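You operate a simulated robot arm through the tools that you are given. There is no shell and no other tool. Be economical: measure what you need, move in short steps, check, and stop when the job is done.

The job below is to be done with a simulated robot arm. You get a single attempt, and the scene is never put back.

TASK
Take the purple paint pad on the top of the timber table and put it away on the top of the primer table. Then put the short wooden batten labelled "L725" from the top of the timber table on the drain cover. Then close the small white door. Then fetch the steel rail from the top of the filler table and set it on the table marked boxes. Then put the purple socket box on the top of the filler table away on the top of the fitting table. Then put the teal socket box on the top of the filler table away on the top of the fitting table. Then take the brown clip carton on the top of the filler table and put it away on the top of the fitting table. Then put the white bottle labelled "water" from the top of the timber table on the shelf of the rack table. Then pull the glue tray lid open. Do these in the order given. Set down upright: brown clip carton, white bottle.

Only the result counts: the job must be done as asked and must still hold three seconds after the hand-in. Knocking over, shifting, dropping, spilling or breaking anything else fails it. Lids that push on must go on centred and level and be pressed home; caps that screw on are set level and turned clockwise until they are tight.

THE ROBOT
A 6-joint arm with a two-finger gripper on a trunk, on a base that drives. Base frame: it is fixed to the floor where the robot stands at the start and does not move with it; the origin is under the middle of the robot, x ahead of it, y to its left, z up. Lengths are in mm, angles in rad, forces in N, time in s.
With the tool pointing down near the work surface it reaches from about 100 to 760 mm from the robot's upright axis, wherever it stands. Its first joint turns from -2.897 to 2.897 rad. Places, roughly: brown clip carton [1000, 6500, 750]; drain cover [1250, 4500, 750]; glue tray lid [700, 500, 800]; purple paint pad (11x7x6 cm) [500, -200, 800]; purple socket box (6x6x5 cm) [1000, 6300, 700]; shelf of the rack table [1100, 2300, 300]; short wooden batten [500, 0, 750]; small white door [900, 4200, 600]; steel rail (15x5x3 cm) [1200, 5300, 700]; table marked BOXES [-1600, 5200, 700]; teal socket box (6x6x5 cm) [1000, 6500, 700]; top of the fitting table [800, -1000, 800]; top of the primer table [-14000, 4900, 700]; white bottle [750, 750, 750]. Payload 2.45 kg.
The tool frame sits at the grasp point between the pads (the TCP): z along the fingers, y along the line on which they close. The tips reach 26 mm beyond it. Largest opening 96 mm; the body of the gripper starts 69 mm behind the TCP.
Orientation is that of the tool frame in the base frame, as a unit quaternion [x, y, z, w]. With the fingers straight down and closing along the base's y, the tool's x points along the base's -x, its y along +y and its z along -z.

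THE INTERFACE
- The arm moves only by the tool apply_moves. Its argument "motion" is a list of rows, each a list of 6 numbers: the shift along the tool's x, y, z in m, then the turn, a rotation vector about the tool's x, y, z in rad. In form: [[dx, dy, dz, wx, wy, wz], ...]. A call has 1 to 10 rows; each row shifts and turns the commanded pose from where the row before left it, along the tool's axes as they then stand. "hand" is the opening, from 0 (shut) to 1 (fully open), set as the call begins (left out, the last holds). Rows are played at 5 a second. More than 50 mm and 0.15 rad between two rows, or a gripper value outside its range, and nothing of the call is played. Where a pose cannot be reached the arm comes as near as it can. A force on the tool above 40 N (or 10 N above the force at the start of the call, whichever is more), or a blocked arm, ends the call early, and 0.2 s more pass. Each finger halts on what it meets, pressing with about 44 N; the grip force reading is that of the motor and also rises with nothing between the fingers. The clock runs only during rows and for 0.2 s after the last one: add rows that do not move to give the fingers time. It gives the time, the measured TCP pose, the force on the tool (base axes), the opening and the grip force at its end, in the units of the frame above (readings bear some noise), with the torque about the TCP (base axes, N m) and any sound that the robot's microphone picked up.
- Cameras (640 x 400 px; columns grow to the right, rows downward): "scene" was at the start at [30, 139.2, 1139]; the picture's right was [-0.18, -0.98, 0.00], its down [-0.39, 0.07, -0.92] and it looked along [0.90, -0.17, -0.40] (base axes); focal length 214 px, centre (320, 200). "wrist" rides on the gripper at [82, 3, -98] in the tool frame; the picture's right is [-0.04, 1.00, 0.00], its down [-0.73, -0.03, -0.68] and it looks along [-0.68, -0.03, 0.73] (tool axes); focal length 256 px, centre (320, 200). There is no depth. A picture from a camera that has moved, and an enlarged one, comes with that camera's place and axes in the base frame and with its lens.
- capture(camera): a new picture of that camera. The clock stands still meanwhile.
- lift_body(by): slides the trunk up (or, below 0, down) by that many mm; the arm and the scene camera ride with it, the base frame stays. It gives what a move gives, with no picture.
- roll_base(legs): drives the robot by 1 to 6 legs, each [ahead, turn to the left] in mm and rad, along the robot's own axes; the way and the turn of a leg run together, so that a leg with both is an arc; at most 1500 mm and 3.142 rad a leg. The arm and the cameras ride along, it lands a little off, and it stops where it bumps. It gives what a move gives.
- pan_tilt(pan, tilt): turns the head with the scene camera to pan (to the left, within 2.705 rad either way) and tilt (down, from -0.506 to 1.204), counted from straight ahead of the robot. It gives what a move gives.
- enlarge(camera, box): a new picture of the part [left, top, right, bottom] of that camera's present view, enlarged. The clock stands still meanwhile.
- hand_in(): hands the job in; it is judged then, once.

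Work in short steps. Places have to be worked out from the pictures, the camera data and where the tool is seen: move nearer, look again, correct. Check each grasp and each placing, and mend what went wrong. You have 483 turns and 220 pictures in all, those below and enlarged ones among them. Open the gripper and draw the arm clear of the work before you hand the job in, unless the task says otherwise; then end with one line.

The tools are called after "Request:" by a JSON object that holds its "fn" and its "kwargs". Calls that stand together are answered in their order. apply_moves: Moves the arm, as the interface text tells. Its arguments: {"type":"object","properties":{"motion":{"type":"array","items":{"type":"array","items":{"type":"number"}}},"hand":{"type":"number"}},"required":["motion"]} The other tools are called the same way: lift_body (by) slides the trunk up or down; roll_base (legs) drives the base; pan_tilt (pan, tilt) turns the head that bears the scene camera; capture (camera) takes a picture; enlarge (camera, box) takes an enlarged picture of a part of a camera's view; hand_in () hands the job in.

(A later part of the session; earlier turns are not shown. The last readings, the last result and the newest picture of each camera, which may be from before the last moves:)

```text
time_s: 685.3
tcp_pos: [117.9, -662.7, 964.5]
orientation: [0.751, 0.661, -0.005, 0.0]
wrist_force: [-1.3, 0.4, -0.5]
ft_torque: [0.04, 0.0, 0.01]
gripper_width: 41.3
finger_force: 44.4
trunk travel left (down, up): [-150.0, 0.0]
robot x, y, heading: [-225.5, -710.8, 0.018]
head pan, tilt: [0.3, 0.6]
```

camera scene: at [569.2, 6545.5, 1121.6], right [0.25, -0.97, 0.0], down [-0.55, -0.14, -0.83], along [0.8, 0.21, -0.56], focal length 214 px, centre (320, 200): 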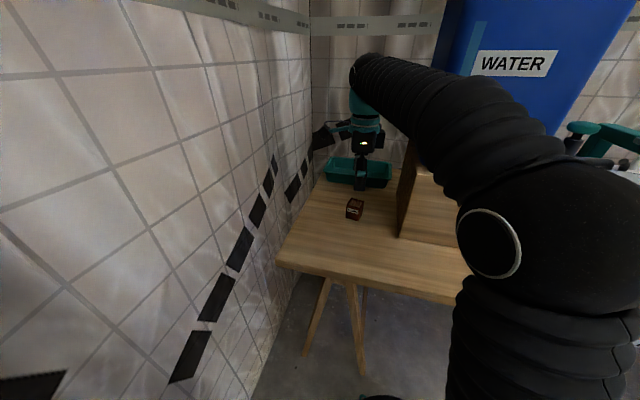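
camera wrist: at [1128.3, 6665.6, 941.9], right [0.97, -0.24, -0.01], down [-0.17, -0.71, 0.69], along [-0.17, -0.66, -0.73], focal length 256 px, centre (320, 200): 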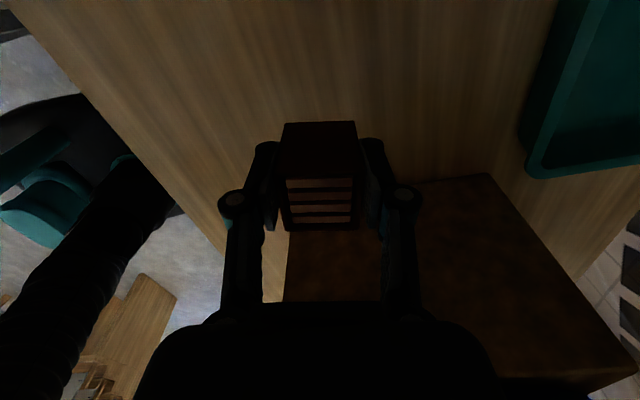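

Request:
{"fn": "roll_base", "kwargs": {"legs": [[170, -0.018]]}}

Request:
{"fn": "pan_tilt", "kwargs": {"pan": 0.1, "tilt": 0.6}}

Request:
{"fn": "capture", "kwargs": {"camera": "scene"}}

```text
time_s: 686.8
tcp_pos: [288.0, -664.5, 965.5]
orientation: [0.755, 0.656, -0.004, 0.001]
wrist_force: [-1.0, -0.6, -1.3]
ft_torque: [-0.03, 0.01, 0.01]
gripper_width: 40.9
finger_force: 43.5
trunk travel left (down, up): [-150.0, 0.0]
robot x, y, heading: [-59.3, -705.8, 0.016]
head pan, tilt: [0.3, 0.6]
```

```text
time_s: 687.5
tcp_pos: [289.3, -665.0, 965.3]
orientation: [0.755, 0.656, -0.004, 0.0]
wrist_force: [1.0, 0.1, -0.9]
ft_torque: [0.0, 0.0, -0.03]
gripper_width: 41.3
finger_force: 44.0
trunk travel left (down, up): [-150.0, 0.0]
robot x, y, heading: [-59.9, -710.0, 0.017]
head pan, tilt: [0.099, 0.6]
```

```text
93 pictures are left
camera scene: at [-32.8, -542.6, 1121.6], right [0.11, -0.99, 0.0], down [-0.56, -0.06, -0.83], along [0.82, 0.09, -0.56], focal length 214 px, centre (320, 200)
```

scene: 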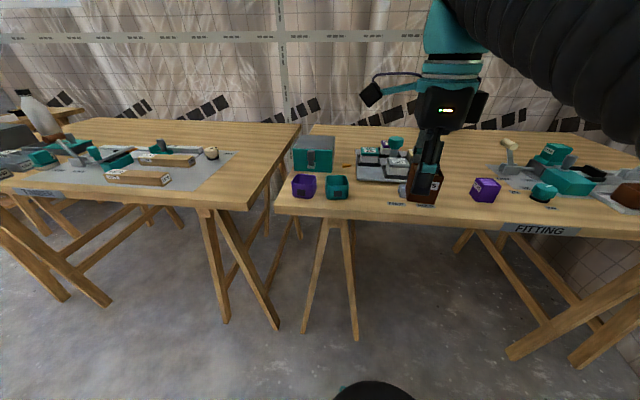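

Carry the carton to (455, -605).

Request:
{"fn": "apply_moves", "kwargs": {"motion": [[0.0207, 0.039, 0.02, 0, 0, 0], [0.0207, 0.039, 0.02, 0, 0, 0], [0.0207, 0.039, 0.02, 0, 0, 0], [0.0207, 0.039, 0.02, 0, 0, 0]]}}

Request:
{"fn": "capture", "kwargs": {"camera": "wrist"}}

Request:
{"fn": "enlarge", "kwargs": {"camera": "scene", "box": [270, 110, 450, 240]}}

```text
time_s: 688.5
tcp_pos: [452.1, -605.3, 882.6]
orientation: [0.755, 0.656, -0.004, 0.001]
wrist_force: [0.2, 0.2, 0.3]
ft_torque: [0.04, -0.07, -0.05]
gripper_width: 40.8
finger_force: 43.4
trunk travel left (down, up): [-150.0, 0.0]
robot x, y, heading: [-59.0, -704.4, 0.01]
head pan, tilt: [0.099, 0.6]
```

```text
92 pictures are left
camera wrist: at [467.7, -524.1, 980.3], right [0.98, -0.18, 0.0], down [-0.13, -0.72, 0.68], along [-0.13, -0.67, -0.73], focal length 256 px, centre (320, 200)
```

wrist: 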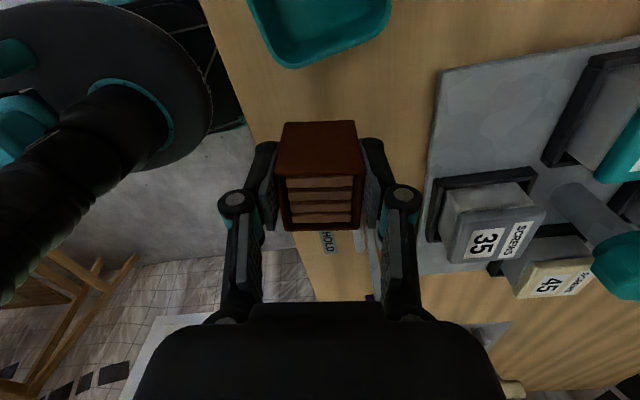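

```text
3.08 times, centred on (360, 175) of scene
camera zoom: at [-33.3, -542.7, 1121.6], right [0.11, -0.99, 0.0], down [-0.56, -0.06, -0.83], along [0.82, 0.09, -0.56], focal length 660 px, centre (197, 277)
```

zoom: 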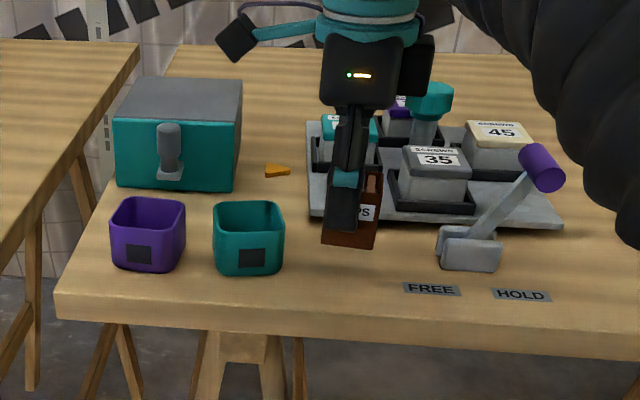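

Clear of the lever. I lower to contact.

Request:
{"fn": "apply_moves", "kwargs": {"motion": [[0, 0, 0.025, 0, 0, 0], [0, 0, 0.015, 0, 0, 0], [0, 0, 0.004, 0, 0, 0], [0, 0, 0.004, 0, 0, 0]]}}

```text
time_s: 689.5
tcp_pos: [453.1, -605.3, 837.6]
orientation: [0.755, 0.656, -0.003, 0.001]
wrist_force: [5.2, -0.9, 33.2]
ft_torque: [0.05, -0.13, -0.01]
gripper_width: 41.4
finger_force: 43.8
trunk travel left (down, up): [-150.0, 0.0]
robot x, y, heading: [-54.6, -707.6, 0.01]
head pan, tilt: [0.099, 0.6]
```

Request:
{"fn": "apply_moves", "kwargs": {"motion": [[0, 0, -0.002, 0, 0, 0], [0, 0, 0, 0, 0, 0]], "hand": 0.65}}

Request:
{"fn": "apply_moves", "kwargs": {"motion": [[0, 0, -0.02, 0, 0, 0], [0, 0, -0.04, 0, 0, 0], [0, 0, -0.04, 0, 0, 0]]}}

Request:
{"fn": "enlarge", "kwargs": {"camera": "scene", "box": [270, 110, 450, 240]}}

```text
time_s: 690.1
tcp_pos: [453.2, -605.5, 838.3]
orientation: [0.754, 0.656, -0.006, 0.0]
wrist_force: [0.7, 0.4, -0.2]
ft_torque: [-0.02, 0.01, 0.02]
gripper_width: 62.3
finger_force: 0.1
trunk travel left (down, up): [-150.0, 0.0]
robot x, y, heading: [-60.1, -708.2, 0.011]
head pan, tilt: [0.099, 0.6]
```

```text
time_s: 690.9
tcp_pos: [455.4, -603.5, 938.7]
orientation: [0.754, 0.656, -0.005, 0.0]
wrist_force: [0.4, 0.0, -0.2]
ft_torque: [0.01, 0.02, -0.01]
gripper_width: 62.4
finger_force: 0.1
trunk travel left (down, up): [-150.0, 0.0]
robot x, y, heading: [-56.1, -701.7, 0.007]
head pan, tilt: [0.099, 0.6]
```

```text
3.08 times, centred on (360, 175) of scene
camera zoom: at [-32.7, -542.6, 1121.5], right [0.11, -0.99, 0.0], down [-0.56, -0.06, -0.83], along [0.82, 0.09, -0.57], focal length 660 px, centre (197, 277)
```

zoom: 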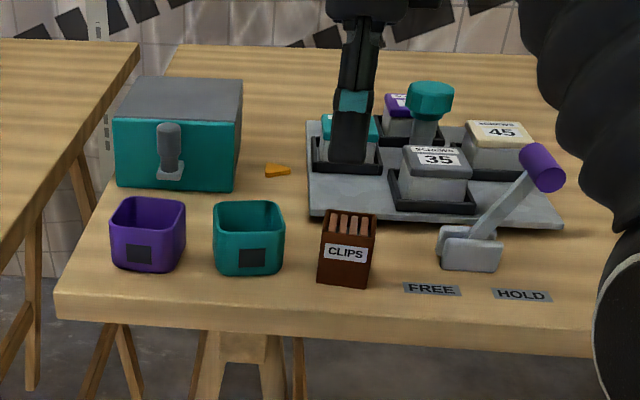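

Carton stands upright. Next the water bottle: I tuck the arm and drive to about (-200, 550), facing the timber table.

Request:
{"fn": "apply_moves", "kwargs": {"motion": [[-0.0207, -0.039, -0.006, 0, 0, 0], [-0.0207, -0.039, -0.006, 0, 0, 0], [-0.0207, -0.039, -0.006, 0, 0, 0], [-0.0207, -0.039, -0.006, 0, 0, 0]]}}

Request:
{"fn": "roll_base", "kwargs": {"legs": [[-180, 0], [0, 1.571], [1250, 0], [0, -1.571]]}}

Request:
{"fn": "pan_tilt", "kwargs": {"pan": 0.2, "tilt": 0.45}}

Request:
{"fn": "capture", "kwargs": {"camera": "scene"}}

```text
time_s: 691.9
tcp_pos: [290.0, -664.1, 961.7]
orientation: [0.755, 0.656, -0.006, 0.001]
wrist_force: [0.0, -0.3, -0.3]
ft_torque: [-0.01, 0.07, 0.0]
gripper_width: 62.4
finger_force: 0.0
trunk travel left (down, up): [-150.0, 0.0]
robot x, y, heading: [-54.2, -709.2, 0.009]
head pan, tilt: [0.099, 0.6]
```

```text
time_s: 707.1
tcp_pos: [105.7, 628.1, 962.7]
orientation: [0.755, 0.656, -0.004, 0.001]
wrist_force: [0.6, 0.3, 1.0]
ft_torque: [-0.05, 0.02, 0.02]
gripper_width: 62.2
finger_force: 0.1
trunk travel left (down, up): [-150.0, 0.0]
robot x, y, heading: [-242.8, 582.9, 0.008]
head pan, tilt: [0.099, 0.6]
```

```text
time_s: 707.9
tcp_pos: [106.2, 628.0, 962.4]
orientation: [0.755, 0.656, -0.004, 0.001]
wrist_force: [0.1, -0.6, 0.3]
ft_torque: [-0.01, -0.01, 0.0]
gripper_width: 62.2
finger_force: 0.0
trunk travel left (down, up): [-150.0, 0.0]
robot x, y, heading: [-244.0, 585.4, 0.015]
head pan, tilt: [0.201, 0.45]
```

```text
89 pictures are left
camera scene: at [-214.3, 758.9, 1135.1], right [0.21, -0.98, 0.0], down [-0.43, -0.09, -0.9], along [0.88, 0.19, -0.44], focal length 214 px, centre (320, 200)
```

scene: 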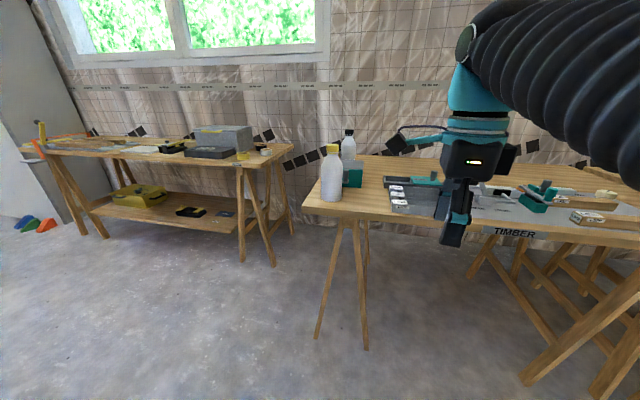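

Request:
{"fn": "enlarge", "kwargs": {"camera": "scene", "box": [290, 110, 470, 240]}}

Request:
{"fn": "enlarge", "kwargs": {"camera": "scene", "box": [20, 110, 310, 280]}}

```text
3.08 times, centred on (380, 175) of scene
camera zoom: at [-214.3, 758.9, 1135.1], right [0.21, -0.98, 0.0], down [-0.43, -0.09, -0.9], along [0.88, 0.19, -0.44], focal length 660 px, centre (135, 277)
```

zoom: 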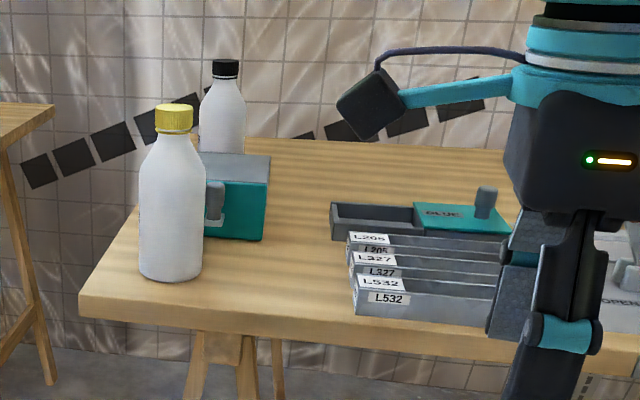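

```text
2.21 times, centred on (165, 195) of scene
camera zoom: at [-214.3, 758.9, 1135.1], right [0.21, -0.98, 0.0], down [-0.43, -0.09, -0.9], along [0.88, 0.19, -0.44], focal length 473 px, centre (662, 211)
```

zoom: 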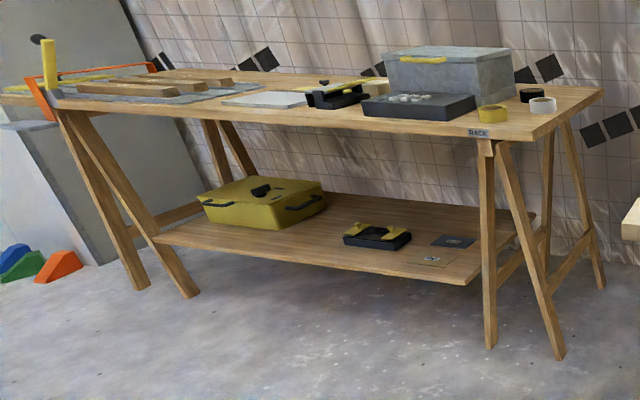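

The glue tray and two bottles are seen; the labels face away. The black-capped bottle (~(763, 839)) matches the given place best. I drive round the table's left end to (420, 1390) to see the labels from there.

Request:
{"fn": "roll_base", "kwargs": {"legs": [[0, 1.556], [735, 0], [0, -1.46], [668, 0], [0, -1.1]]}}

Request:
{"fn": "pan_tilt", "kwargs": {"pan": 0.15, "tilt": 0.4}}

Request:
{"fn": "capture", "kwargs": {"camera": "scene"}}

```text
time_s: 725.4
tcp_pos: [617.2, 1209.3, 963.4]
orientation: [0.969, 0.249, -0.004, -0.001]
wrist_force: [0.1, -0.2, -0.4]
ft_torque: [0.03, 0.01, -0.02]
gripper_width: 62.5
finger_force: 0.0
trunk travel left (down, up): [-150.0, 0.0]
robot x, y, heading: [374.6, 1462.3, -0.912]
head pan, tilt: [0.201, 0.45]
```

```text
time_s: 726.1
tcp_pos: [617.5, 1209.7, 963.0]
orientation: [0.968, 0.25, -0.004, -0.002]
wrist_force: [-0.3, -0.1, 0.0]
ft_torque: [-0.02, 0.02, 0.01]
gripper_width: 62.5
finger_force: 0.0
trunk travel left (down, up): [-150.0, 0.0]
robot x, y, heading: [373.8, 1457.4, -0.913]
head pan, tilt: [0.15, 0.4]
```

```text
86 pictures are left
camera scene: at [528.5, 1539.1, 1139.8], right [-0.69, -0.72, 0.0], down [-0.28, 0.27, -0.92], along [0.67, -0.64, -0.39], focal length 214 px, centre (320, 200)
```

scene: 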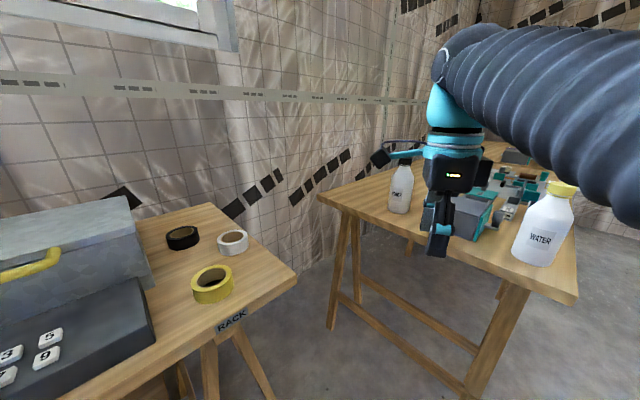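

Request:
{"fn": "enlarge", "kwargs": {"camera": "scene", "box": [360, 140, 600, 300]}}

```text
2.50 times, centred on (480, 220) of scene
camera zoom: at [528.5, 1539.1, 1139.8], right [-0.69, -0.72, 0.0], down [-0.28, 0.27, -0.92], along [0.67, -0.64, -0.39], focal length 536 px, centre (-80, 150)
```

zoom: 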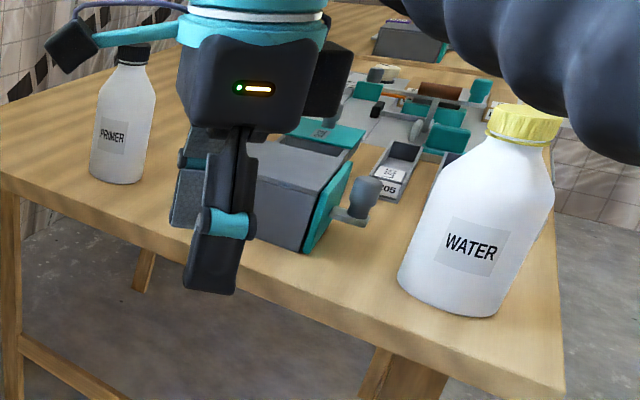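

The yellow-capped bottle reads WATER (the black one PRIMER); it stands at about (482, 855). I turn the base to face it and yaw the tool so that pitching it up leaves the camera on top.

Request:
{"fn": "roll_base", "kwargs": {"legs": [[0, -0.48]]}}

Request:
{"fn": "apply_moves", "kwargs": {"motion": [[0, 0, 0, 0, 0, 0.142], [0, 0, 0, 0, 0, 0.142], [0, 0, 0, 0, 0, 0.142], [0, 0, 0, 0, 0, 0.142], [0, 0, 0, 0, 0, 0.142], [0, 0, 0, 0, 0, 0.142], [0, 0, 0, 0, 0, 0.142], [0, 0, 0, 0, 0, 0.142], [0, 0, 0, 0, 0, 0.142], [0, 0, 0, 0, 0, 0.142]], "hand": 1}}

Request:
{"fn": "capture", "kwargs": {"camera": "scene"}}

```text
time_s: 727.9
tcp_pos: [471.0, 1125.2, 962.9]
orientation: [1.0, 0.007, -0.003, -0.003]
wrist_force: [0.4, 0.1, -0.5]
ft_torque: [0.02, 0.01, 0.01]
gripper_width: 62.5
finger_force: 0.0
trunk travel left (down, up): [-150.0, 0.0]
robot x, y, heading: [372.5, 1459.6, -1.406]
head pan, tilt: [0.15, 0.4]
```

```text
time_s: 730.1
tcp_pos: [394.1, 1114.8, 962.8]
orientation: [0.763, -0.646, -0.004, -0.001]
wrist_force: [0.8, -0.6, -0.8]
ft_torque: [0.02, 0.03, 0.0]
gripper_width: 96.1
finger_force: 0.1
out of reach, approached as far as the arm can: row 9, 10
trunk travel left (down, up): [-150.0, 0.0]
robot x, y, heading: [374.8, 1461.0, -1.402]
head pan, tilt: [0.15, 0.4]
```

```text
84 pictures are left
camera scene: at [547.8, 1456.6, 1139.8], right [-0.95, -0.31, 0.0], down [-0.12, 0.37, -0.92], along [0.29, -0.88, -0.39], focal length 214 px, centre (320, 200)
```

scene: 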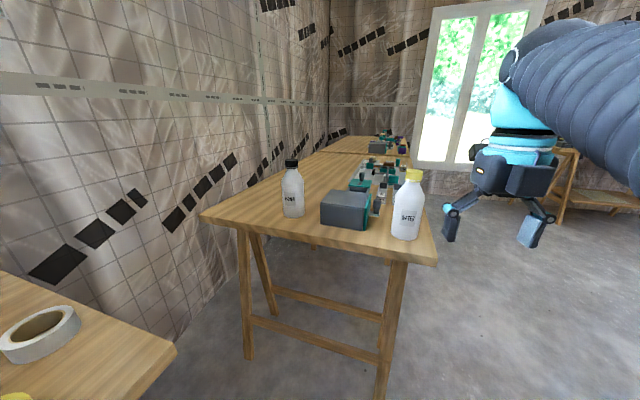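

The tool's x axis now points forward as wanted. I pitch the tool up to near-horizontal in place.

Request:
{"fn": "apply_moves", "kwargs": {"motion": [[0, 0, 0, 0, 0.145, 0], [0, 0, 0, 0, 0.145, 0], [0, 0, 0, 0, 0.145, 0], [0, 0, 0, 0, 0.145, 0], [0, 0, 0, 0, 0.145, 0], [0, 0, 0, 0, 0.145, 0], [0, 0, 0, 0, 0.145, 0], [0, 0, 0, 0, 0.145, 0], [0, 0, 0, 0, 0.145, 0], [0, 0, 0, 0, 0.145, 0]]}}

Request:
{"fn": "capture", "kwargs": {"camera": "scene"}}

Request:
{"fn": "capture", "kwargs": {"camera": "wrist"}}

```text
time_s: 732.3
tcp_pos: [394.4, 1115.9, 962.7]
orientation: [0.573, -0.484, 0.502, 0.431]
wrist_force: [-0.3, 0.2, 0.0]
ft_torque: [0.02, -0.01, 0.03]
gripper_width: 96.0
finger_force: 0.1
trunk travel left (down, up): [-150.0, 0.0]
robot x, y, heading: [375.8, 1463.6, -1.404]
head pan, tilt: [0.15, 0.4]
```

```text
83 pictures are left
camera scene: at [547.7, 1456.7, 1139.9], right [-0.95, -0.31, 0.0], down [-0.12, 0.37, -0.92], along [0.29, -0.88, -0.39], focal length 214 px, centre (320, 200)
```

scene: 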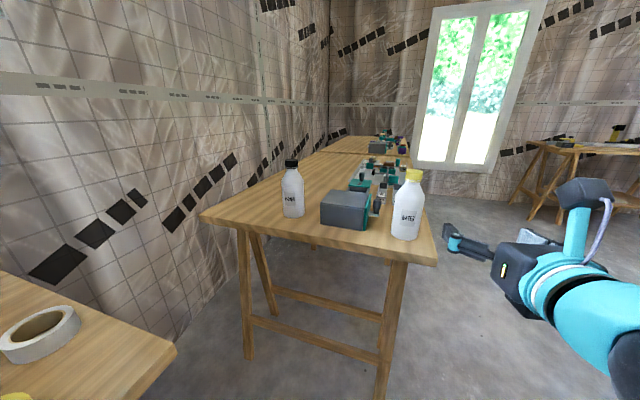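

```text
82 pictures are left
camera wrist: at [377.5, 1200.9, 1055.2], right [-0.99, -0.16, -0.03], down [-0.1, 0.76, -0.64], along [0.12, -0.63, -0.77], focal length 256 px, centre (320, 200)
```

wrist: 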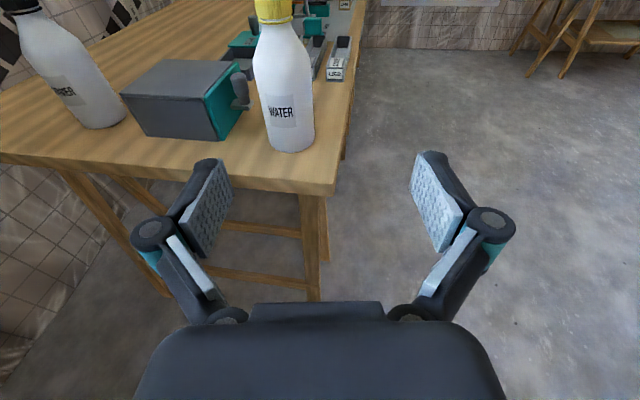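

The tool is horizontal with the camera on top. I move to a pre-grasp point about 170 mm before the bottle at z≈890.

Request:
{"fn": "apply_moves", "kwargs": {"motion": [[-0.02, -0.0153, 0.0343, 0, 0, 0], [-0.02, -0.0153, 0.0343, 0, 0, 0], [-0.02, -0.0153, 0.0343, 0, 0, 0]]}}

Request:
{"fn": "capture", "kwargs": {"camera": "wrist"}}

Request:
{"fn": "capture", "kwargs": {"camera": "scene"}}

```text
time_s: 733.1
tcp_pos: [437.3, 1038.9, 894.0]
orientation: [0.574, -0.499, 0.487, 0.431]
wrist_force: [0.1, -0.1, -0.3]
ft_torque: [0.05, 0.02, -0.04]
gripper_width: 95.8
finger_force: 0.1
out of reach, approached as far as the arm can: row 3
trunk travel left (down, up): [-150.0, 0.0]
robot x, y, heading: [374.0, 1463.9, -1.401]
head pan, tilt: [0.15, 0.4]
```

```text
81 pictures are left
camera wrist: at [423.8, 1121.5, 989.1], right [-0.99, -0.13, -0.03], down [-0.08, 0.78, -0.62], along [0.1, -0.61, -0.78], focal length 256 px, centre (320, 200)
```

wrist: 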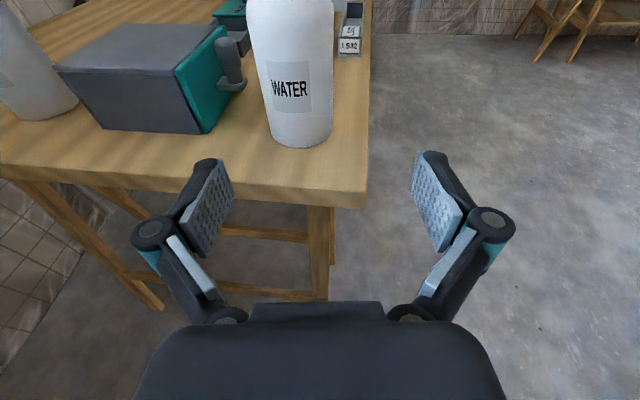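

```text
80 pictures are left
camera scene: at [547.7, 1457.0, 1139.8], right [-0.95, -0.31, 0.0], down [-0.12, 0.37, -0.92], along [0.29, -0.88, -0.39], focal length 214 px, centre (320, 200)
```

scene: 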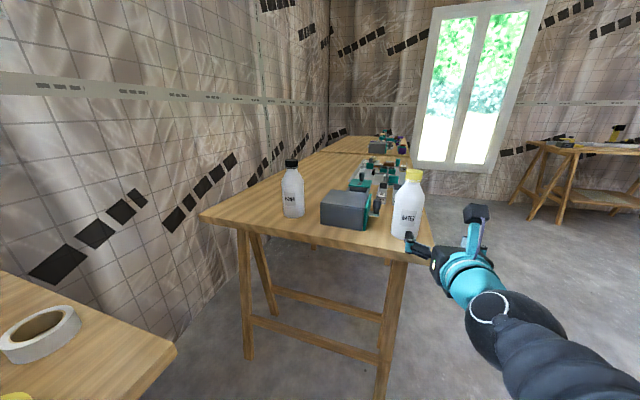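

The wrist nears a joint limit; I rotate the base 0.15 rad left so the bottle lies right of the arm's axis, then re-aim.

Request:
{"fn": "roll_base", "kwargs": {"legs": [[0, 0.15]]}}

Request:
{"fn": "apply_moves", "kwargs": {"motion": [[0, 0.04, 0, 0, 0, 0], [0, 0.04, 0, 0, 0, 0]]}}

Request:
{"fn": "capture", "kwargs": {"camera": "wrist"}}

```text
time_s: 734.1
tcp_pos: [499.2, 1051.8, 893.3]
orientation: [0.609, -0.454, 0.517, 0.395]
wrist_force: [1.5, 0.8, -0.8]
ft_torque: [-0.03, -0.02, -0.02]
gripper_width: 96.0
finger_force: 0.1
trunk travel left (down, up): [-150.0, 0.0]
robot x, y, heading: [375.2, 1462.3, -1.257]
head pan, tilt: [0.15, 0.4]
```

```text
time_s: 734.7
tcp_pos: [444.4, 1041.4, 860.6]
orientation: [0.639, -0.498, 0.46, 0.362]
wrist_force: [-0.3, -0.4, 0.8]
ft_torque: [0.05, 0.01, -0.05]
gripper_width: 95.9
finger_force: 0.0
out of reach, approached as far as the arm can: row 1, 2
trunk travel left (down, up): [-150.0, 0.0]
robot x, y, heading: [377.8, 1460.1, -1.256]
head pan, tilt: [0.15, 0.4]
```

```text
79 pictures are left
camera wrist: at [425.8, 1107.4, 968.5], right [-0.97, -0.23, -0.03], down [-0.19, 0.86, -0.48], along [0.14, -0.46, -0.87], focal length 256 px, centre (320, 200)
```

wrist: 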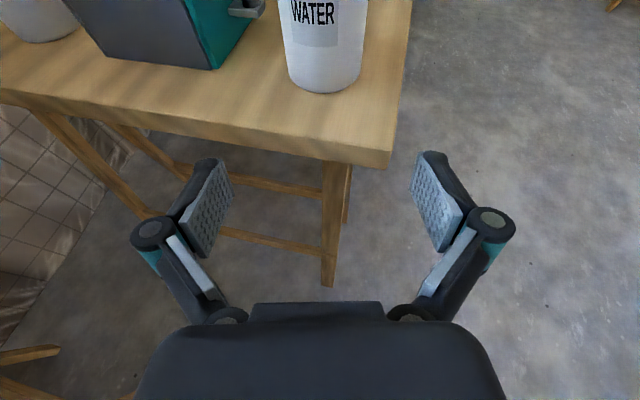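

The camera-up roll sits at a wrist limit. I'll use the camera-down roll instead: first un-pitch back to tool-down.

Request:
{"fn": "apply_moves", "kwargs": {"motion": [[0.02, -0.03, -0.03, 0, -0.145, 0], [0.02, -0.03, -0.03, 0, -0.145, 0], [0.02, 0, -0.03, 0, -0.145, 0], [0.0, 0, 0, 0, -0.145, 0], [0, 0, 0, 0, -0.145, 0], [0, 0, 0, 0, -0.145, 0], [0, 0, 0, 0, -0.145, 0], [0, 0, 0, 0, -0.145, 0], [0, 0, 0, 0, -0.145, 0], [0, 0, 0, 0, -0.145, 0]]}}

Request:
{"fn": "apply_moves", "kwargs": {"motion": [[0, 0, -0.01, 0, 0, -0.149], [0, 0, -0.01, 0, 0, -0.149], [0, 0, 0, 0, 0, -0.149], [0, 0, 0, 0, 0, -0.149], [0, 0, 0, 0, 0, -0.149], [0, 0, 0, 0, 0, -0.149], [0, 0, 0, 0, 0, -0.149], [0, 0, 0, 0, 0, -0.149], [0, 0, 0, 0, 0, -0.149], [0, 0, 0, 0, 0, -0.149]]}}

Request:
{"fn": "apply_moves", "kwargs": {"motion": [[0, 0, 0, 0, 0, -0.149], [0, 0, 0, 0, 0, -0.149], [0, 0, 0, 0, 0, -0.149], [0, 0, 0, 0, 0, -0.149], [0, 0, 0, 0, 0, -0.149], [0, 0, 0, 0, 0, -0.149], [0, 0, 0, 0, 0, -0.149], [0, 0, 0, 0, 0, -0.149], [0, 0, 0, 0, 0, -0.149], [0, 0, 0, 0, 0, -0.149]]}}

```text
time_s: 736.9
tcp_pos: [437.9, 1108.5, 977.1]
orientation: [0.8, -0.599, -0.017, -0.007]
wrist_force: [-0.4, 0.1, 0.1]
ft_torque: [-0.03, 0.0, 0.01]
gripper_width: 95.9
finger_force: 0.0
out of reach, approached as far as the arm can: row 5, 6, 7, 8, 9
trunk travel left (down, up): [-150.0, 0.0]
robot x, y, heading: [371.1, 1456.2, -1.255]
head pan, tilt: [0.15, 0.4]
```

```text
time_s: 739.1
tcp_pos: [440.3, 1106.2, 998.0]
orientation: [0.995, 0.101, -0.008, -0.016]
wrist_force: [0.2, -0.3, -1.0]
ft_torque: [-0.02, 0.0, 0.0]
gripper_width: 96.1
finger_force: 0.1
trunk travel left (down, up): [-150.0, 0.0]
robot x, y, heading: [373.8, 1462.9, -1.261]
head pan, tilt: [0.15, 0.4]
```

```text
time_s: 741.3
tcp_pos: [438.9, 1107.1, 996.4]
orientation: [0.662, 0.749, 0.005, -0.018]
wrist_force: [0.0, 0.1, -0.8]
ft_torque: [-0.01, 0.02, -0.03]
gripper_width: 95.9
finger_force: 0.0
trunk travel left (down, up): [-150.0, 0.0]
robot x, y, heading: [375.0, 1462.3, -1.254]
head pan, tilt: [0.15, 0.4]
```

Now the tool's x points back (camera side toward robot). I level, align toward the bottle and pitch up by 1.3 rad (camera below).

Request:
{"fn": "apply_moves", "kwargs": {"motion": [[0, 0, 0, -0.016, -0.033, -0.05], [0, 0, 0, 0, -0.1455, 0], [0, 0, 0, 0, -0.1455, 0], [0, 0, 0, 0, -0.1455, 0], [0, 0, 0, 0, -0.1455, 0], [0, 0, 0, 0, -0.1455, 0], [0, 0, 0, 0, -0.1455, 0], [0, 0, 0, 0, -0.1455, 0], [0, 0, 0, 0, -0.1455, 0], [0, 0, 0, 0, -0.1455, 0]]}}

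Request:
{"fn": "capture", "kwargs": {"camera": "wrist"}}

Request:
{"fn": "capture", "kwargs": {"camera": "scene"}}

```text
time_s: 743.5
tcp_pos: [440.2, 1107.1, 998.1]
orientation: [0.511, 0.605, -0.394, 0.466]
wrist_force: [-0.2, -0.1, -0.4]
ft_torque: [0.0, 0.04, 0.0]
gripper_width: 95.8
finger_force: 0.0
trunk travel left (down, up): [-150.0, 0.0]
robot x, y, heading: [372.8, 1462.0, -1.258]
head pan, tilt: [0.15, 0.4]
```

```text
78 pictures are left
camera wrist: at [423.2, 1222.5, 943.3], right [0.99, 0.16, 0.04], down [-0.11, 0.46, 0.88], along [0.12, -0.88, 0.47], focal length 256 px, centre (320, 200)
```

wrist: 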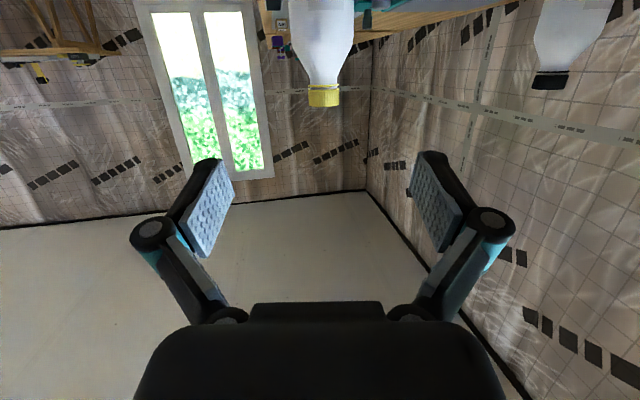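

```text
77 pictures are left
camera scene: at [546.2, 1482.4, 1139.9], right [-0.89, -0.45, 0.0], down [-0.17, 0.35, -0.92], along [0.41, -0.82, -0.39], focal length 214 px, centre (320, 200)
```

scene: 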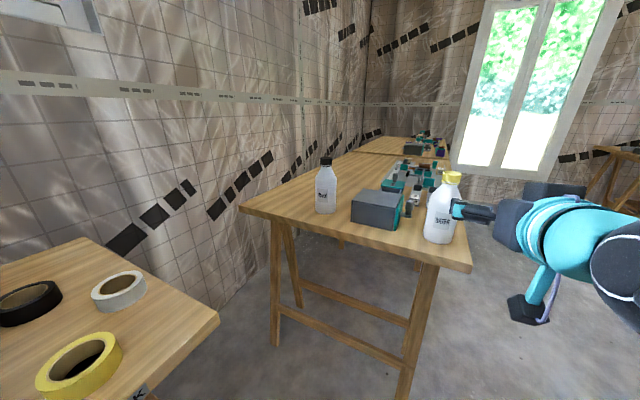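

Bottle axis is x≈486, y≈852, nicely in line. I move down to a pre-grasp 160 mm before it at z≈890.

Request:
{"fn": "apply_moves", "kwargs": {"motion": [[0.02, 0.0007, 0.0303, 0, 0, 0], [0.02, 0.0007, 0.0303, 0, 0, 0], [0.02, 0.0007, 0.0303, 0, 0, 0], [0.02, 0.0007, 0.0303, 0, 0, 0]]}}

Request:
{"fn": "capture", "kwargs": {"camera": "wrist"}}

Request:
{"fn": "capture", "kwargs": {"camera": "scene"}}

```text
time_s: 744.5
tcp_pos: [457.6, 1012.9, 889.4]
orientation: [0.511, 0.606, -0.392, 0.466]
wrist_force: [0.3, 0.8, 0.1]
ft_torque: [0.04, -0.02, 0.0]
gripper_width: 95.8
finger_force: 0.1
trunk travel left (down, up): [-150.0, 0.0]
robot x, y, heading: [370.9, 1463.7, -1.256]
head pan, tilt: [0.15, 0.4]
```

```text
76 pictures are left
camera wrist: at [442.0, 1128.1, 835.1], right [0.99, 0.16, 0.04], down [-0.11, 0.46, 0.88], along [0.12, -0.88, 0.47], focal length 256 px, centre (320, 200)
```

wrist: 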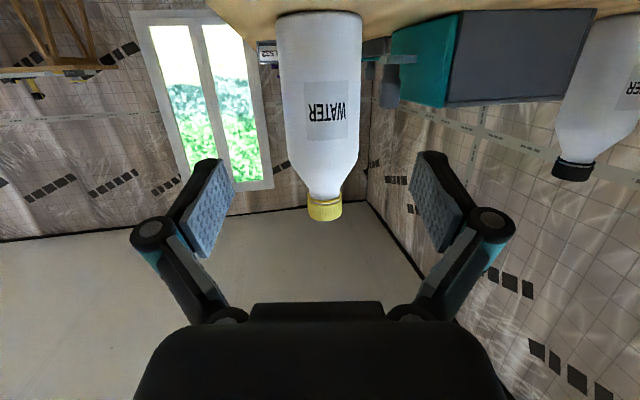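

```text
75 pictures are left
camera scene: at [546.2, 1482.7, 1139.8], right [-0.89, -0.45, 0.0], down [-0.17, 0.35, -0.92], along [0.41, -0.82, -0.39], focal length 214 px, centre (320, 200)
```

scene: 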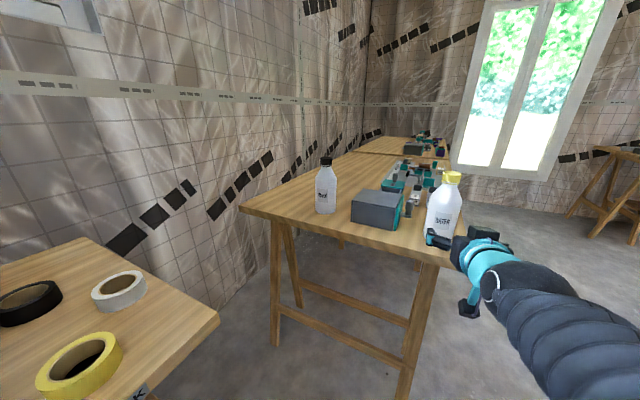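

Lateral offset is about 1 mm. I advance horizontally 120 mm and check.

Request:
{"fn": "apply_moves", "kwargs": {"motion": [[-0.0102, 0.0003, 0.0386, 0, 0, 0], [-0.0102, 0.0003, 0.0386, 0, 0, 0], [-0.0077, 0.0003, 0.029, 0, 0, 0]]}}

Request:
{"fn": "capture", "kwargs": {"camera": "wrist"}}

```text
time_s: 745.3
tcp_pos: [478.5, 907.3, 888.4]
orientation: [0.511, 0.606, -0.393, 0.466]
wrist_force: [-0.3, 1.9, 0.8]
ft_torque: [0.03, 0.0, 0.0]
gripper_width: 95.8
finger_force: 0.0
trunk travel left (down, up): [-150.0, 0.0]
robot x, y, heading: [376.2, 1460.8, -1.253]
head pan, tilt: [0.15, 0.4]
```

```text
74 pictures are left
camera wrist: at [461.5, 1021.8, 832.7], right [0.99, 0.16, 0.04], down [-0.11, 0.46, 0.88], along [0.12, -0.88, 0.47], focal length 256 px, centre (320, 200)
```

wrist: 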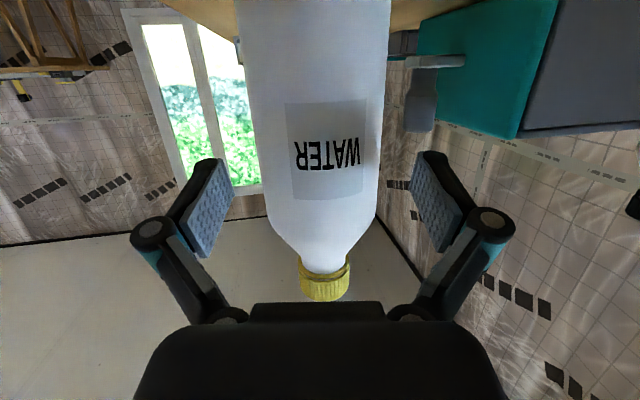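

The bottle is centred between the fingers. I advance 38 mm more and close.

Request:
{"fn": "apply_moves", "kwargs": {"motion": [[-0.005, 0, 0.019, 0, 0, 0], [-0.005, 0, 0.019, 0, 0, 0]]}}

Request:
{"fn": "apply_moves", "kwargs": {"motion": [[0, 0, 0, 0, 0, 0], [0, 0, 0, 0, 0, 0], [0, 0, 0, 0, 0, 0]], "hand": 0}}

Request:
{"fn": "capture", "kwargs": {"camera": "wrist"}}

Request:
{"fn": "capture", "kwargs": {"camera": "scene"}}

```text
time_s: 745.9
tcp_pos: [484.6, 865.7, 887.3]
orientation: [0.51, 0.606, -0.393, 0.466]
wrist_force: [-0.3, -0.2, 0.2]
ft_torque: [-0.02, 0.02, 0.02]
gripper_width: 95.7
finger_force: 0.0
trunk travel left (down, up): [-150.0, 0.0]
robot x, y, heading: [371.8, 1463.3, -1.261]
head pan, tilt: [0.15, 0.4]
```

```text
time_s: 746.7
tcp_pos: [484.8, 865.9, 886.3]
orientation: [0.511, 0.606, -0.393, 0.466]
wrist_force: [0.2, -0.5, 4.0]
ft_torque: [0.0, -0.22, 0.03]
gripper_width: 71.3
finger_force: 43.6
trunk travel left (down, up): [-150.0, 0.0]
robot x, y, heading: [375.5, 1461.7, -1.255]
head pan, tilt: [0.15, 0.4]
```

```text
73 pictures are left
camera wrist: at [468.4, 981.1, 833.4], right [0.99, 0.16, 0.04], down [-0.11, 0.46, 0.88], along [0.12, -0.88, 0.47], focal length 256 px, centre (320, 200)
```

wrist: 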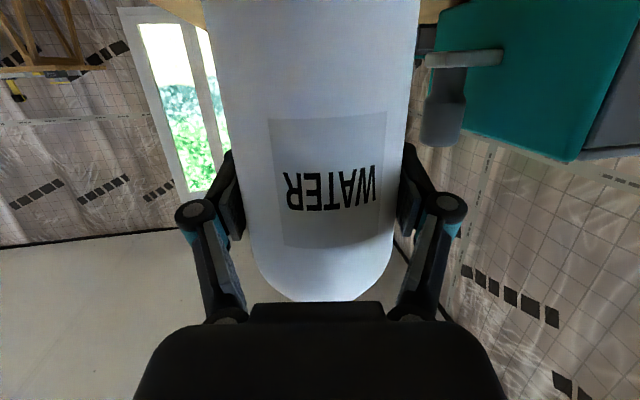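

```text
72 pictures are left
camera scene: at [546.1, 1482.5, 1139.9], right [-0.89, -0.45, 0.0], down [-0.17, 0.35, -0.92], along [0.41, -0.82, -0.39], focal length 214 px, centre (320, 200)
```

scene: 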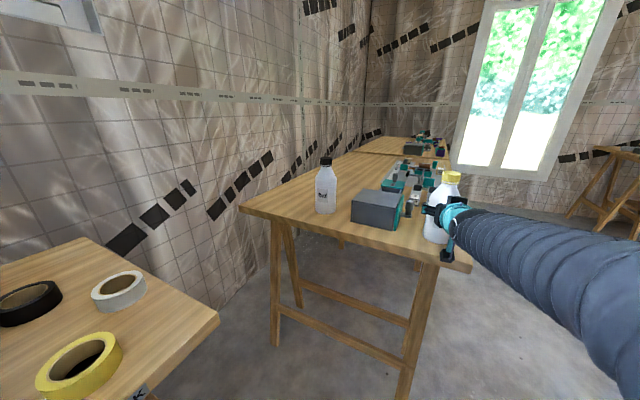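

Gripped at 71 mm, TCP ≈96 mm above its base. I lift straight up 90 mm.

Request:
{"fn": "apply_moves", "kwargs": {"motion": [[-0.0097, 0, -0.0025, 0, 0, 0], [-0.029, 0, -0.0076, 0, 0, 0], [-0.029, 0, -0.0076, 0, 0, 0], [-0.0193, 0, -0.005, 0, 0, 0]]}}

Request:
{"fn": "capture", "kwargs": {"camera": "scene"}}

```text
time_s: 747.7
tcp_pos: [484.4, 864.9, 978.6]
orientation: [0.511, 0.606, -0.393, 0.466]
wrist_force: [0.2, -0.4, -4.2]
ft_torque: [-0.05, 0.0, -0.02]
gripper_width: 71.4
finger_force: 44.1
trunk travel left (down, up): [-150.0, 0.0]
robot x, y, heading: [374.9, 1458.2, -1.261]
head pan, tilt: [0.15, 0.4]
```

```text
71 pictures are left
camera scene: at [546.3, 1482.1, 1139.8], right [-0.89, -0.45, 0.0], down [-0.17, 0.35, -0.92], along [0.41, -0.82, -0.39], focal length 214 px, centre (320, 200)
```

scene: 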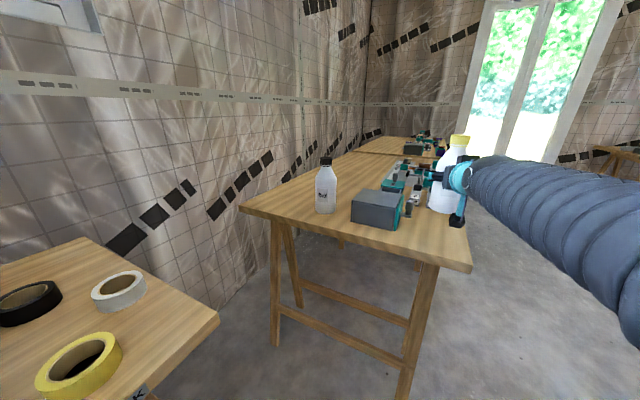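

Lifted. I retract the arm 200 mm, back the robot away and turn to face the rack table.

Request:
{"fn": "apply_moves", "kwargs": {"motion": [[0.0102, 0, -0.0386, 0, 0, 0], [0.0102, 0, -0.0386, 0, 0, 0], [0.0102, 0, -0.0386, 0, 0, 0], [0.0102, 0, -0.0386, 0, 0, 0]]}}

Request:
{"fn": "roll_base", "kwargs": {"legs": [[-700, 0], [0, 1.26]]}}

Request:
{"fn": "pan_tilt", "kwargs": {"pan": 0.1, "tilt": 0.6}}

Request:
{"fn": "capture", "kwargs": {"camera": "scene"}}

```text
time_s: 748.7
tcp_pos: [458.2, 1019.8, 979.8]
orientation: [0.512, 0.606, -0.394, 0.465]
wrist_force: [0.5, 0.0, -4.8]
ft_torque: [-0.06, -0.01, 0.02]
gripper_width: 71.2
finger_force: 44.4
trunk travel left (down, up): [-150.0, 0.0]
robot x, y, heading: [375.1, 1463.2, -1.257]
head pan, tilt: [0.15, 0.4]
```

```text
time_s: 755.7
tcp_pos: [602.9, 2072.9, 979.4]
orientation: [0.056, 0.791, -0.044, 0.608]
wrist_force: [-0.5, 0.3, -5.0]
ft_torque: [-0.02, 0.01, 0.01]
gripper_width: 71.4
finger_force: 43.7
trunk travel left (down, up): [-150.0, 0.0]
robot x, y, heading: [160.1, 2127.2, 0.002]
head pan, tilt: [0.15, 0.4]
```

```text
time_s: 756.4
tcp_pos: [604.5, 2072.7, 979.1]
orientation: [0.057, 0.792, -0.044, 0.607]
wrist_force: [-1.0, -0.9, -4.3]
ft_torque: [-0.02, 0.02, 0.01]
gripper_width: 71.3
finger_force: 43.9
trunk travel left (down, up): [-150.0, 0.0]
robot x, y, heading: [156.7, 2126.6, -0.004]
head pan, tilt: [0.099, 0.6]
```

```text
70 pictures are left
camera scene: at [184.6, 2293.1, 1121.6], right [0.1, -0.99, 0.0], down [-0.56, -0.06, -0.83], along [0.82, 0.08, -0.56], focal length 214 px, centre (320, 200)
```

scene: 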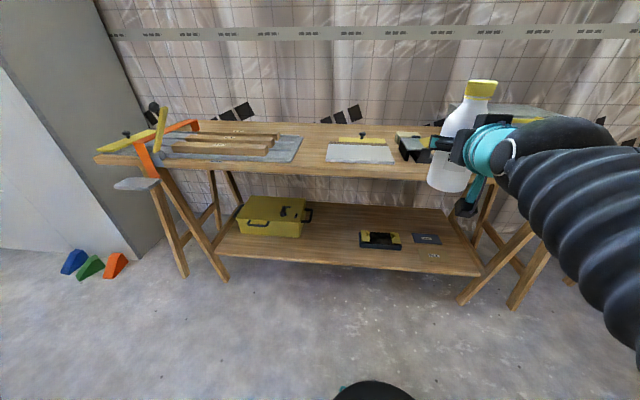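

Shelf top ≈ z 285, front edge x≈875; free between toolbox and tray around y≈2320. I shift the base to y≈2380 at x≈150, then lower the trunk.

Request:
{"fn": "roll_base", "kwargs": {"legs": [[0, 1.571], [250, 0], [0, -1.571]]}}

Request:
{"fn": "lift_body", "kwargs": {"by": -150}}

Request:
{"fn": "capture", "kwargs": {"camera": "scene"}}

```text
time_s: 765.9
tcp_pos: [607.2, 2310.3, 979.5]
orientation: [0.074, 0.79, -0.057, 0.606]
wrist_force: [0.5, 0.0, -3.8]
ft_torque: [-0.01, 0.02, 0.04]
gripper_width: 71.0
finger_force: 44.1
trunk travel left (down, up): [-150.0, 0.0]
robot x, y, heading: [166.0, 2381.2, -0.039]
head pan, tilt: [0.099, 0.6]
```

```text
time_s: 767.6
tcp_pos: [606.6, 2307.8, 828.2]
orientation: [0.073, 0.79, -0.057, 0.606]
wrist_force: [0.9, -1.1, -4.8]
ft_torque: [0.01, 0.0, 0.01]
gripper_width: 70.9
finger_force: 43.6
trunk travel left (down, up): [0.0, 150.0]
robot x, y, heading: [162.2, 2387.7, -0.041]
head pan, tilt: [0.099, 0.6]
```

```text
69 pictures are left
camera scene: at [198.2, 2547.4, 971.6], right [0.06, -1.0, 0.0], down [-0.56, -0.03, -0.82], along [0.82, 0.05, -0.57], focal length 214 px, centre (320, 200)
```

scene: 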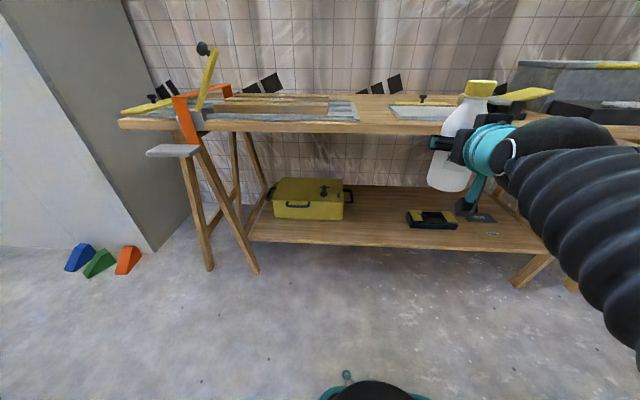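

I extend to x≈800 in front of the rack, then lower to about z=425.

Request:
{"fn": "apply_moves", "kwargs": {"motion": [[-0.0097, 0.0104, 0.036, 0, 0, 0], [-0.0097, 0.0104, 0.036, 0, 0, 0], [-0.0097, 0.0104, 0.036, 0, 0, 0], [-0.0097, 0.0104, 0.036, 0, 0, 0], [-0.0097, 0.0104, 0.036, 0, 0, 0]]}}

Request:
{"fn": "apply_moves", "kwargs": {"motion": [[0.0435, 0, 0.01166, 0, 0, 0], [0.0435, 0, 0.01166, 0, 0, 0], [0.0435, 0, 0.01166, 0, 0, 0], [0.0435, 0, 0.01166, 0, 0, 0]]}}

Request:
{"fn": "capture", "kwargs": {"camera": "scene"}}

```text
time_s: 768.8
tcp_pos: [800.5, 2322.1, 832.9]
orientation: [0.073, 0.79, -0.057, 0.606]
wrist_force: [0.1, -0.1, -2.6]
ft_torque: [0.03, 0.05, 0.03]
gripper_width: 71.2
finger_force: 43.7
trunk travel left (down, up): [0.0, 150.0]
robot x, y, heading: [164.0, 2383.5, -0.046]
head pan, tilt: [0.099, 0.6]
```

```text
time_s: 769.8
tcp_pos: [798.5, 2325.9, 652.3]
orientation: [0.077, 0.79, -0.054, 0.606]
wrist_force: [-1.1, 0.8, -3.6]
ft_torque: [-0.03, 0.03, -0.04]
gripper_width: 70.6
finger_force: 44.2
trunk travel left (down, up): [0.0, 150.0]
robot x, y, heading: [164.4, 2382.4, -0.04]
head pan, tilt: [0.099, 0.6]
```

```text
68 pictures are left
camera scene: at [198.1, 2547.4, 971.7], right [0.06, -1.0, 0.0], down [-0.56, -0.03, -0.83], along [0.82, 0.05, -0.56], focal length 214 px, centre (320, 200)
```

scene: 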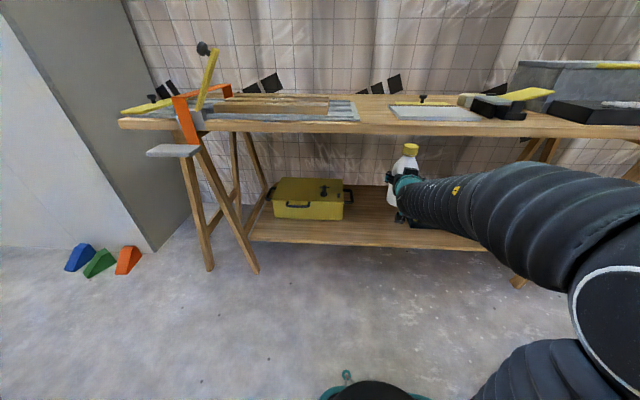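

Reaching fine. I continue down to z≈430.

Request:
{"fn": "apply_moves", "kwargs": {"motion": [[0.0435, 0, 0.01166, 0, 0, 0], [0.0435, 0, 0.01166, 0, 0, 0], [0.0435, 0, 0.01166, 0, 0, 0], [0.0435, 0, 0.01166, 0, 0, 0], [0.0386, 0, 0.0104, 0, 0, 0]]}}

Request:
{"fn": "capture", "kwargs": {"camera": "scene"}}

Request:
{"fn": "capture", "kwargs": {"camera": "wrist"}}

```text
time_s: 771.0
tcp_pos: [804.9, 2354.5, 439.0]
orientation: [0.068, 0.792, -0.066, 0.604]
wrist_force: [1.7, 0.9, -3.7]
ft_torque: [0.02, 0.06, -0.03]
gripper_width: 70.9
finger_force: 44.5
out of reach, approached as far as the arm can: row 3, 4, 5
trunk travel left (down, up): [0.0, 150.0]
robot x, y, heading: [163.3, 2382.6, -0.042]
head pan, tilt: [0.099, 0.6]
```

```text
67 pictures are left
camera scene: at [198.2, 2547.4, 971.6], right [0.06, -1.0, 0.0], down [-0.56, -0.03, -0.82], along [0.82, 0.05, -0.57], focal length 214 px, centre (320, 200)
```

scene: 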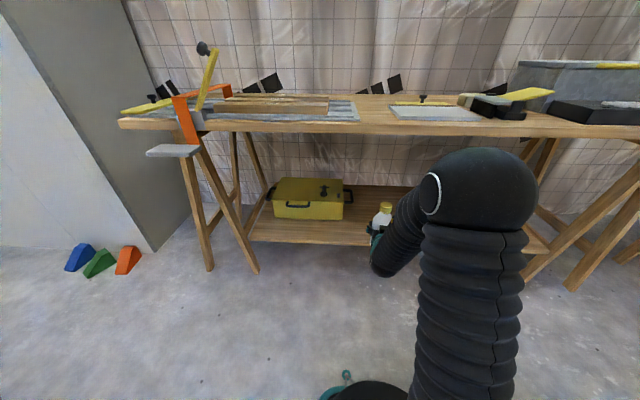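

```text
66 pictures are left
camera wrist: at [691.3, 2379.3, 385.8], right [0.2, 0.98, 0.02], down [-0.46, 0.08, 0.89], along [0.87, -0.18, 0.46], focal length 256 px, centre (320, 200)
```

wrist: 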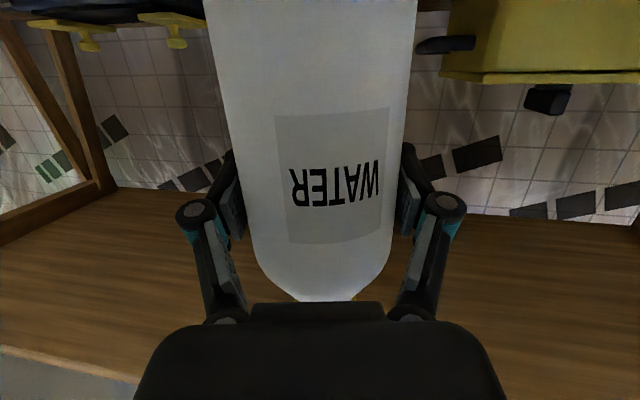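

The arm is near a limit at this radius. I extend forward 80 mm (bottle base still above the shelf) and see if the error shrinks.

Request:
{"fn": "apply_moves", "kwargs": {"motion": [[-0.0103, 0.0075, 0.038, 0, 0, 0], [-0.0103, 0.0075, 0.038, 0, 0, 0]]}}

Request:
{"fn": "capture", "kwargs": {"camera": "scene"}}

```text
time_s: 771.6
tcp_pos: [886.5, 2355.9, 439.8]
orientation: [0.073, 0.79, -0.056, 0.606]
wrist_force: [-1.0, -0.2, -4.6]
ft_torque: [0.0, 0.03, -0.01]
gripper_width: 70.7
finger_force: 43.8
trunk travel left (down, up): [0.0, 150.0]
robot x, y, heading: [162.2, 2385.6, -0.048]
head pan, tilt: [0.099, 0.6]
```

```text
65 pictures are left
camera scene: at [198.3, 2547.4, 971.6], right [0.06, -1.0, 0.0], down [-0.56, -0.03, -0.82], along [0.82, 0.05, -0.57], focal length 214 px, centre (320, 200)
```

scene: 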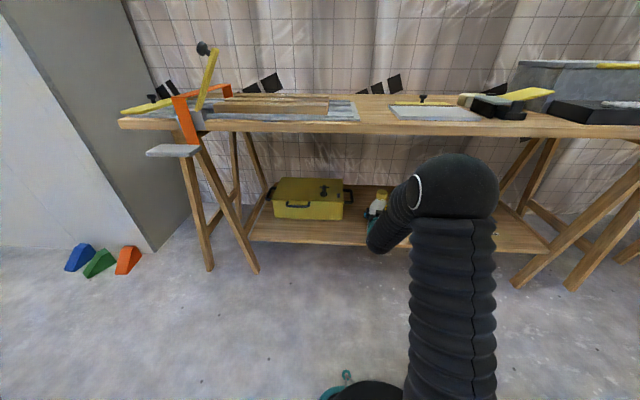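

Fully reachable here. I go 60 mm further in, then lower 40 mm and look.

Request:
{"fn": "apply_moves", "kwargs": {"motion": [[-0.0077, 0.0056, 0.0285, 0, 0, 0], [-0.0077, 0.0056, 0.0285, 0, 0, 0], [0.0193, 0, 0.0052, 0, 0, 0], [0.0193, 0, 0.0052, 0, 0, 0]]}}

Request:
{"fn": "enlarge", "kwargs": {"camera": "scene", "box": [320, 150, 460, 270]}}

Request:
{"fn": "capture", "kwargs": {"camera": "wrist"}}

```text
time_s: 772.6
tcp_pos: [944.7, 2351.4, 397.6]
orientation: [0.074, 0.79, -0.057, 0.606]
wrist_force: [0.1, 0.0, -3.7]
ft_torque: [0.02, -0.02, 0.0]
gripper_width: 70.6
finger_force: 44.1
trunk travel left (down, up): [0.0, 150.0]
robot x, y, heading: [162.5, 2382.7, -0.043]
head pan, tilt: [0.099, 0.6]
```

```text
3.33 times, centred on (390, 210) of scene
camera zoom: at [198.3, 2547.4, 971.6], right [0.06, -1.0, 0.0], down [-0.56, -0.03, -0.82], along [0.82, 0.05, -0.57], focal length 715 px, centre (87, 167)
```

zoom: 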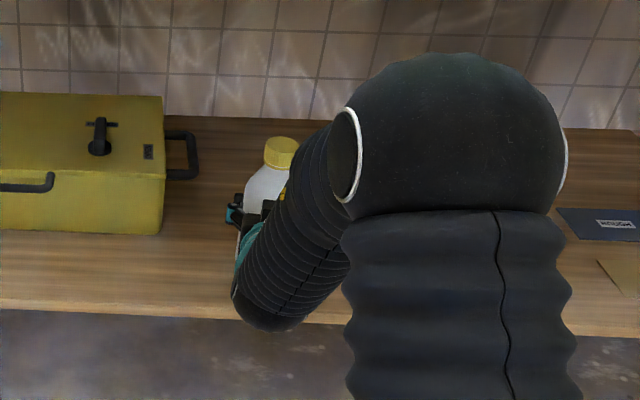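

```text
63 pictures are left
camera wrist: at [831.7, 2377.8, 342.9], right [0.2, 0.98, 0.04], down [-0.46, 0.06, 0.88], along [0.86, -0.19, 0.47], focal length 256 px, centre (320, 200)
```

wrist: 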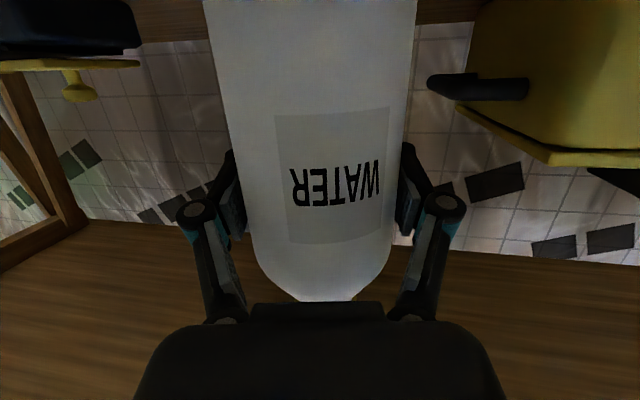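

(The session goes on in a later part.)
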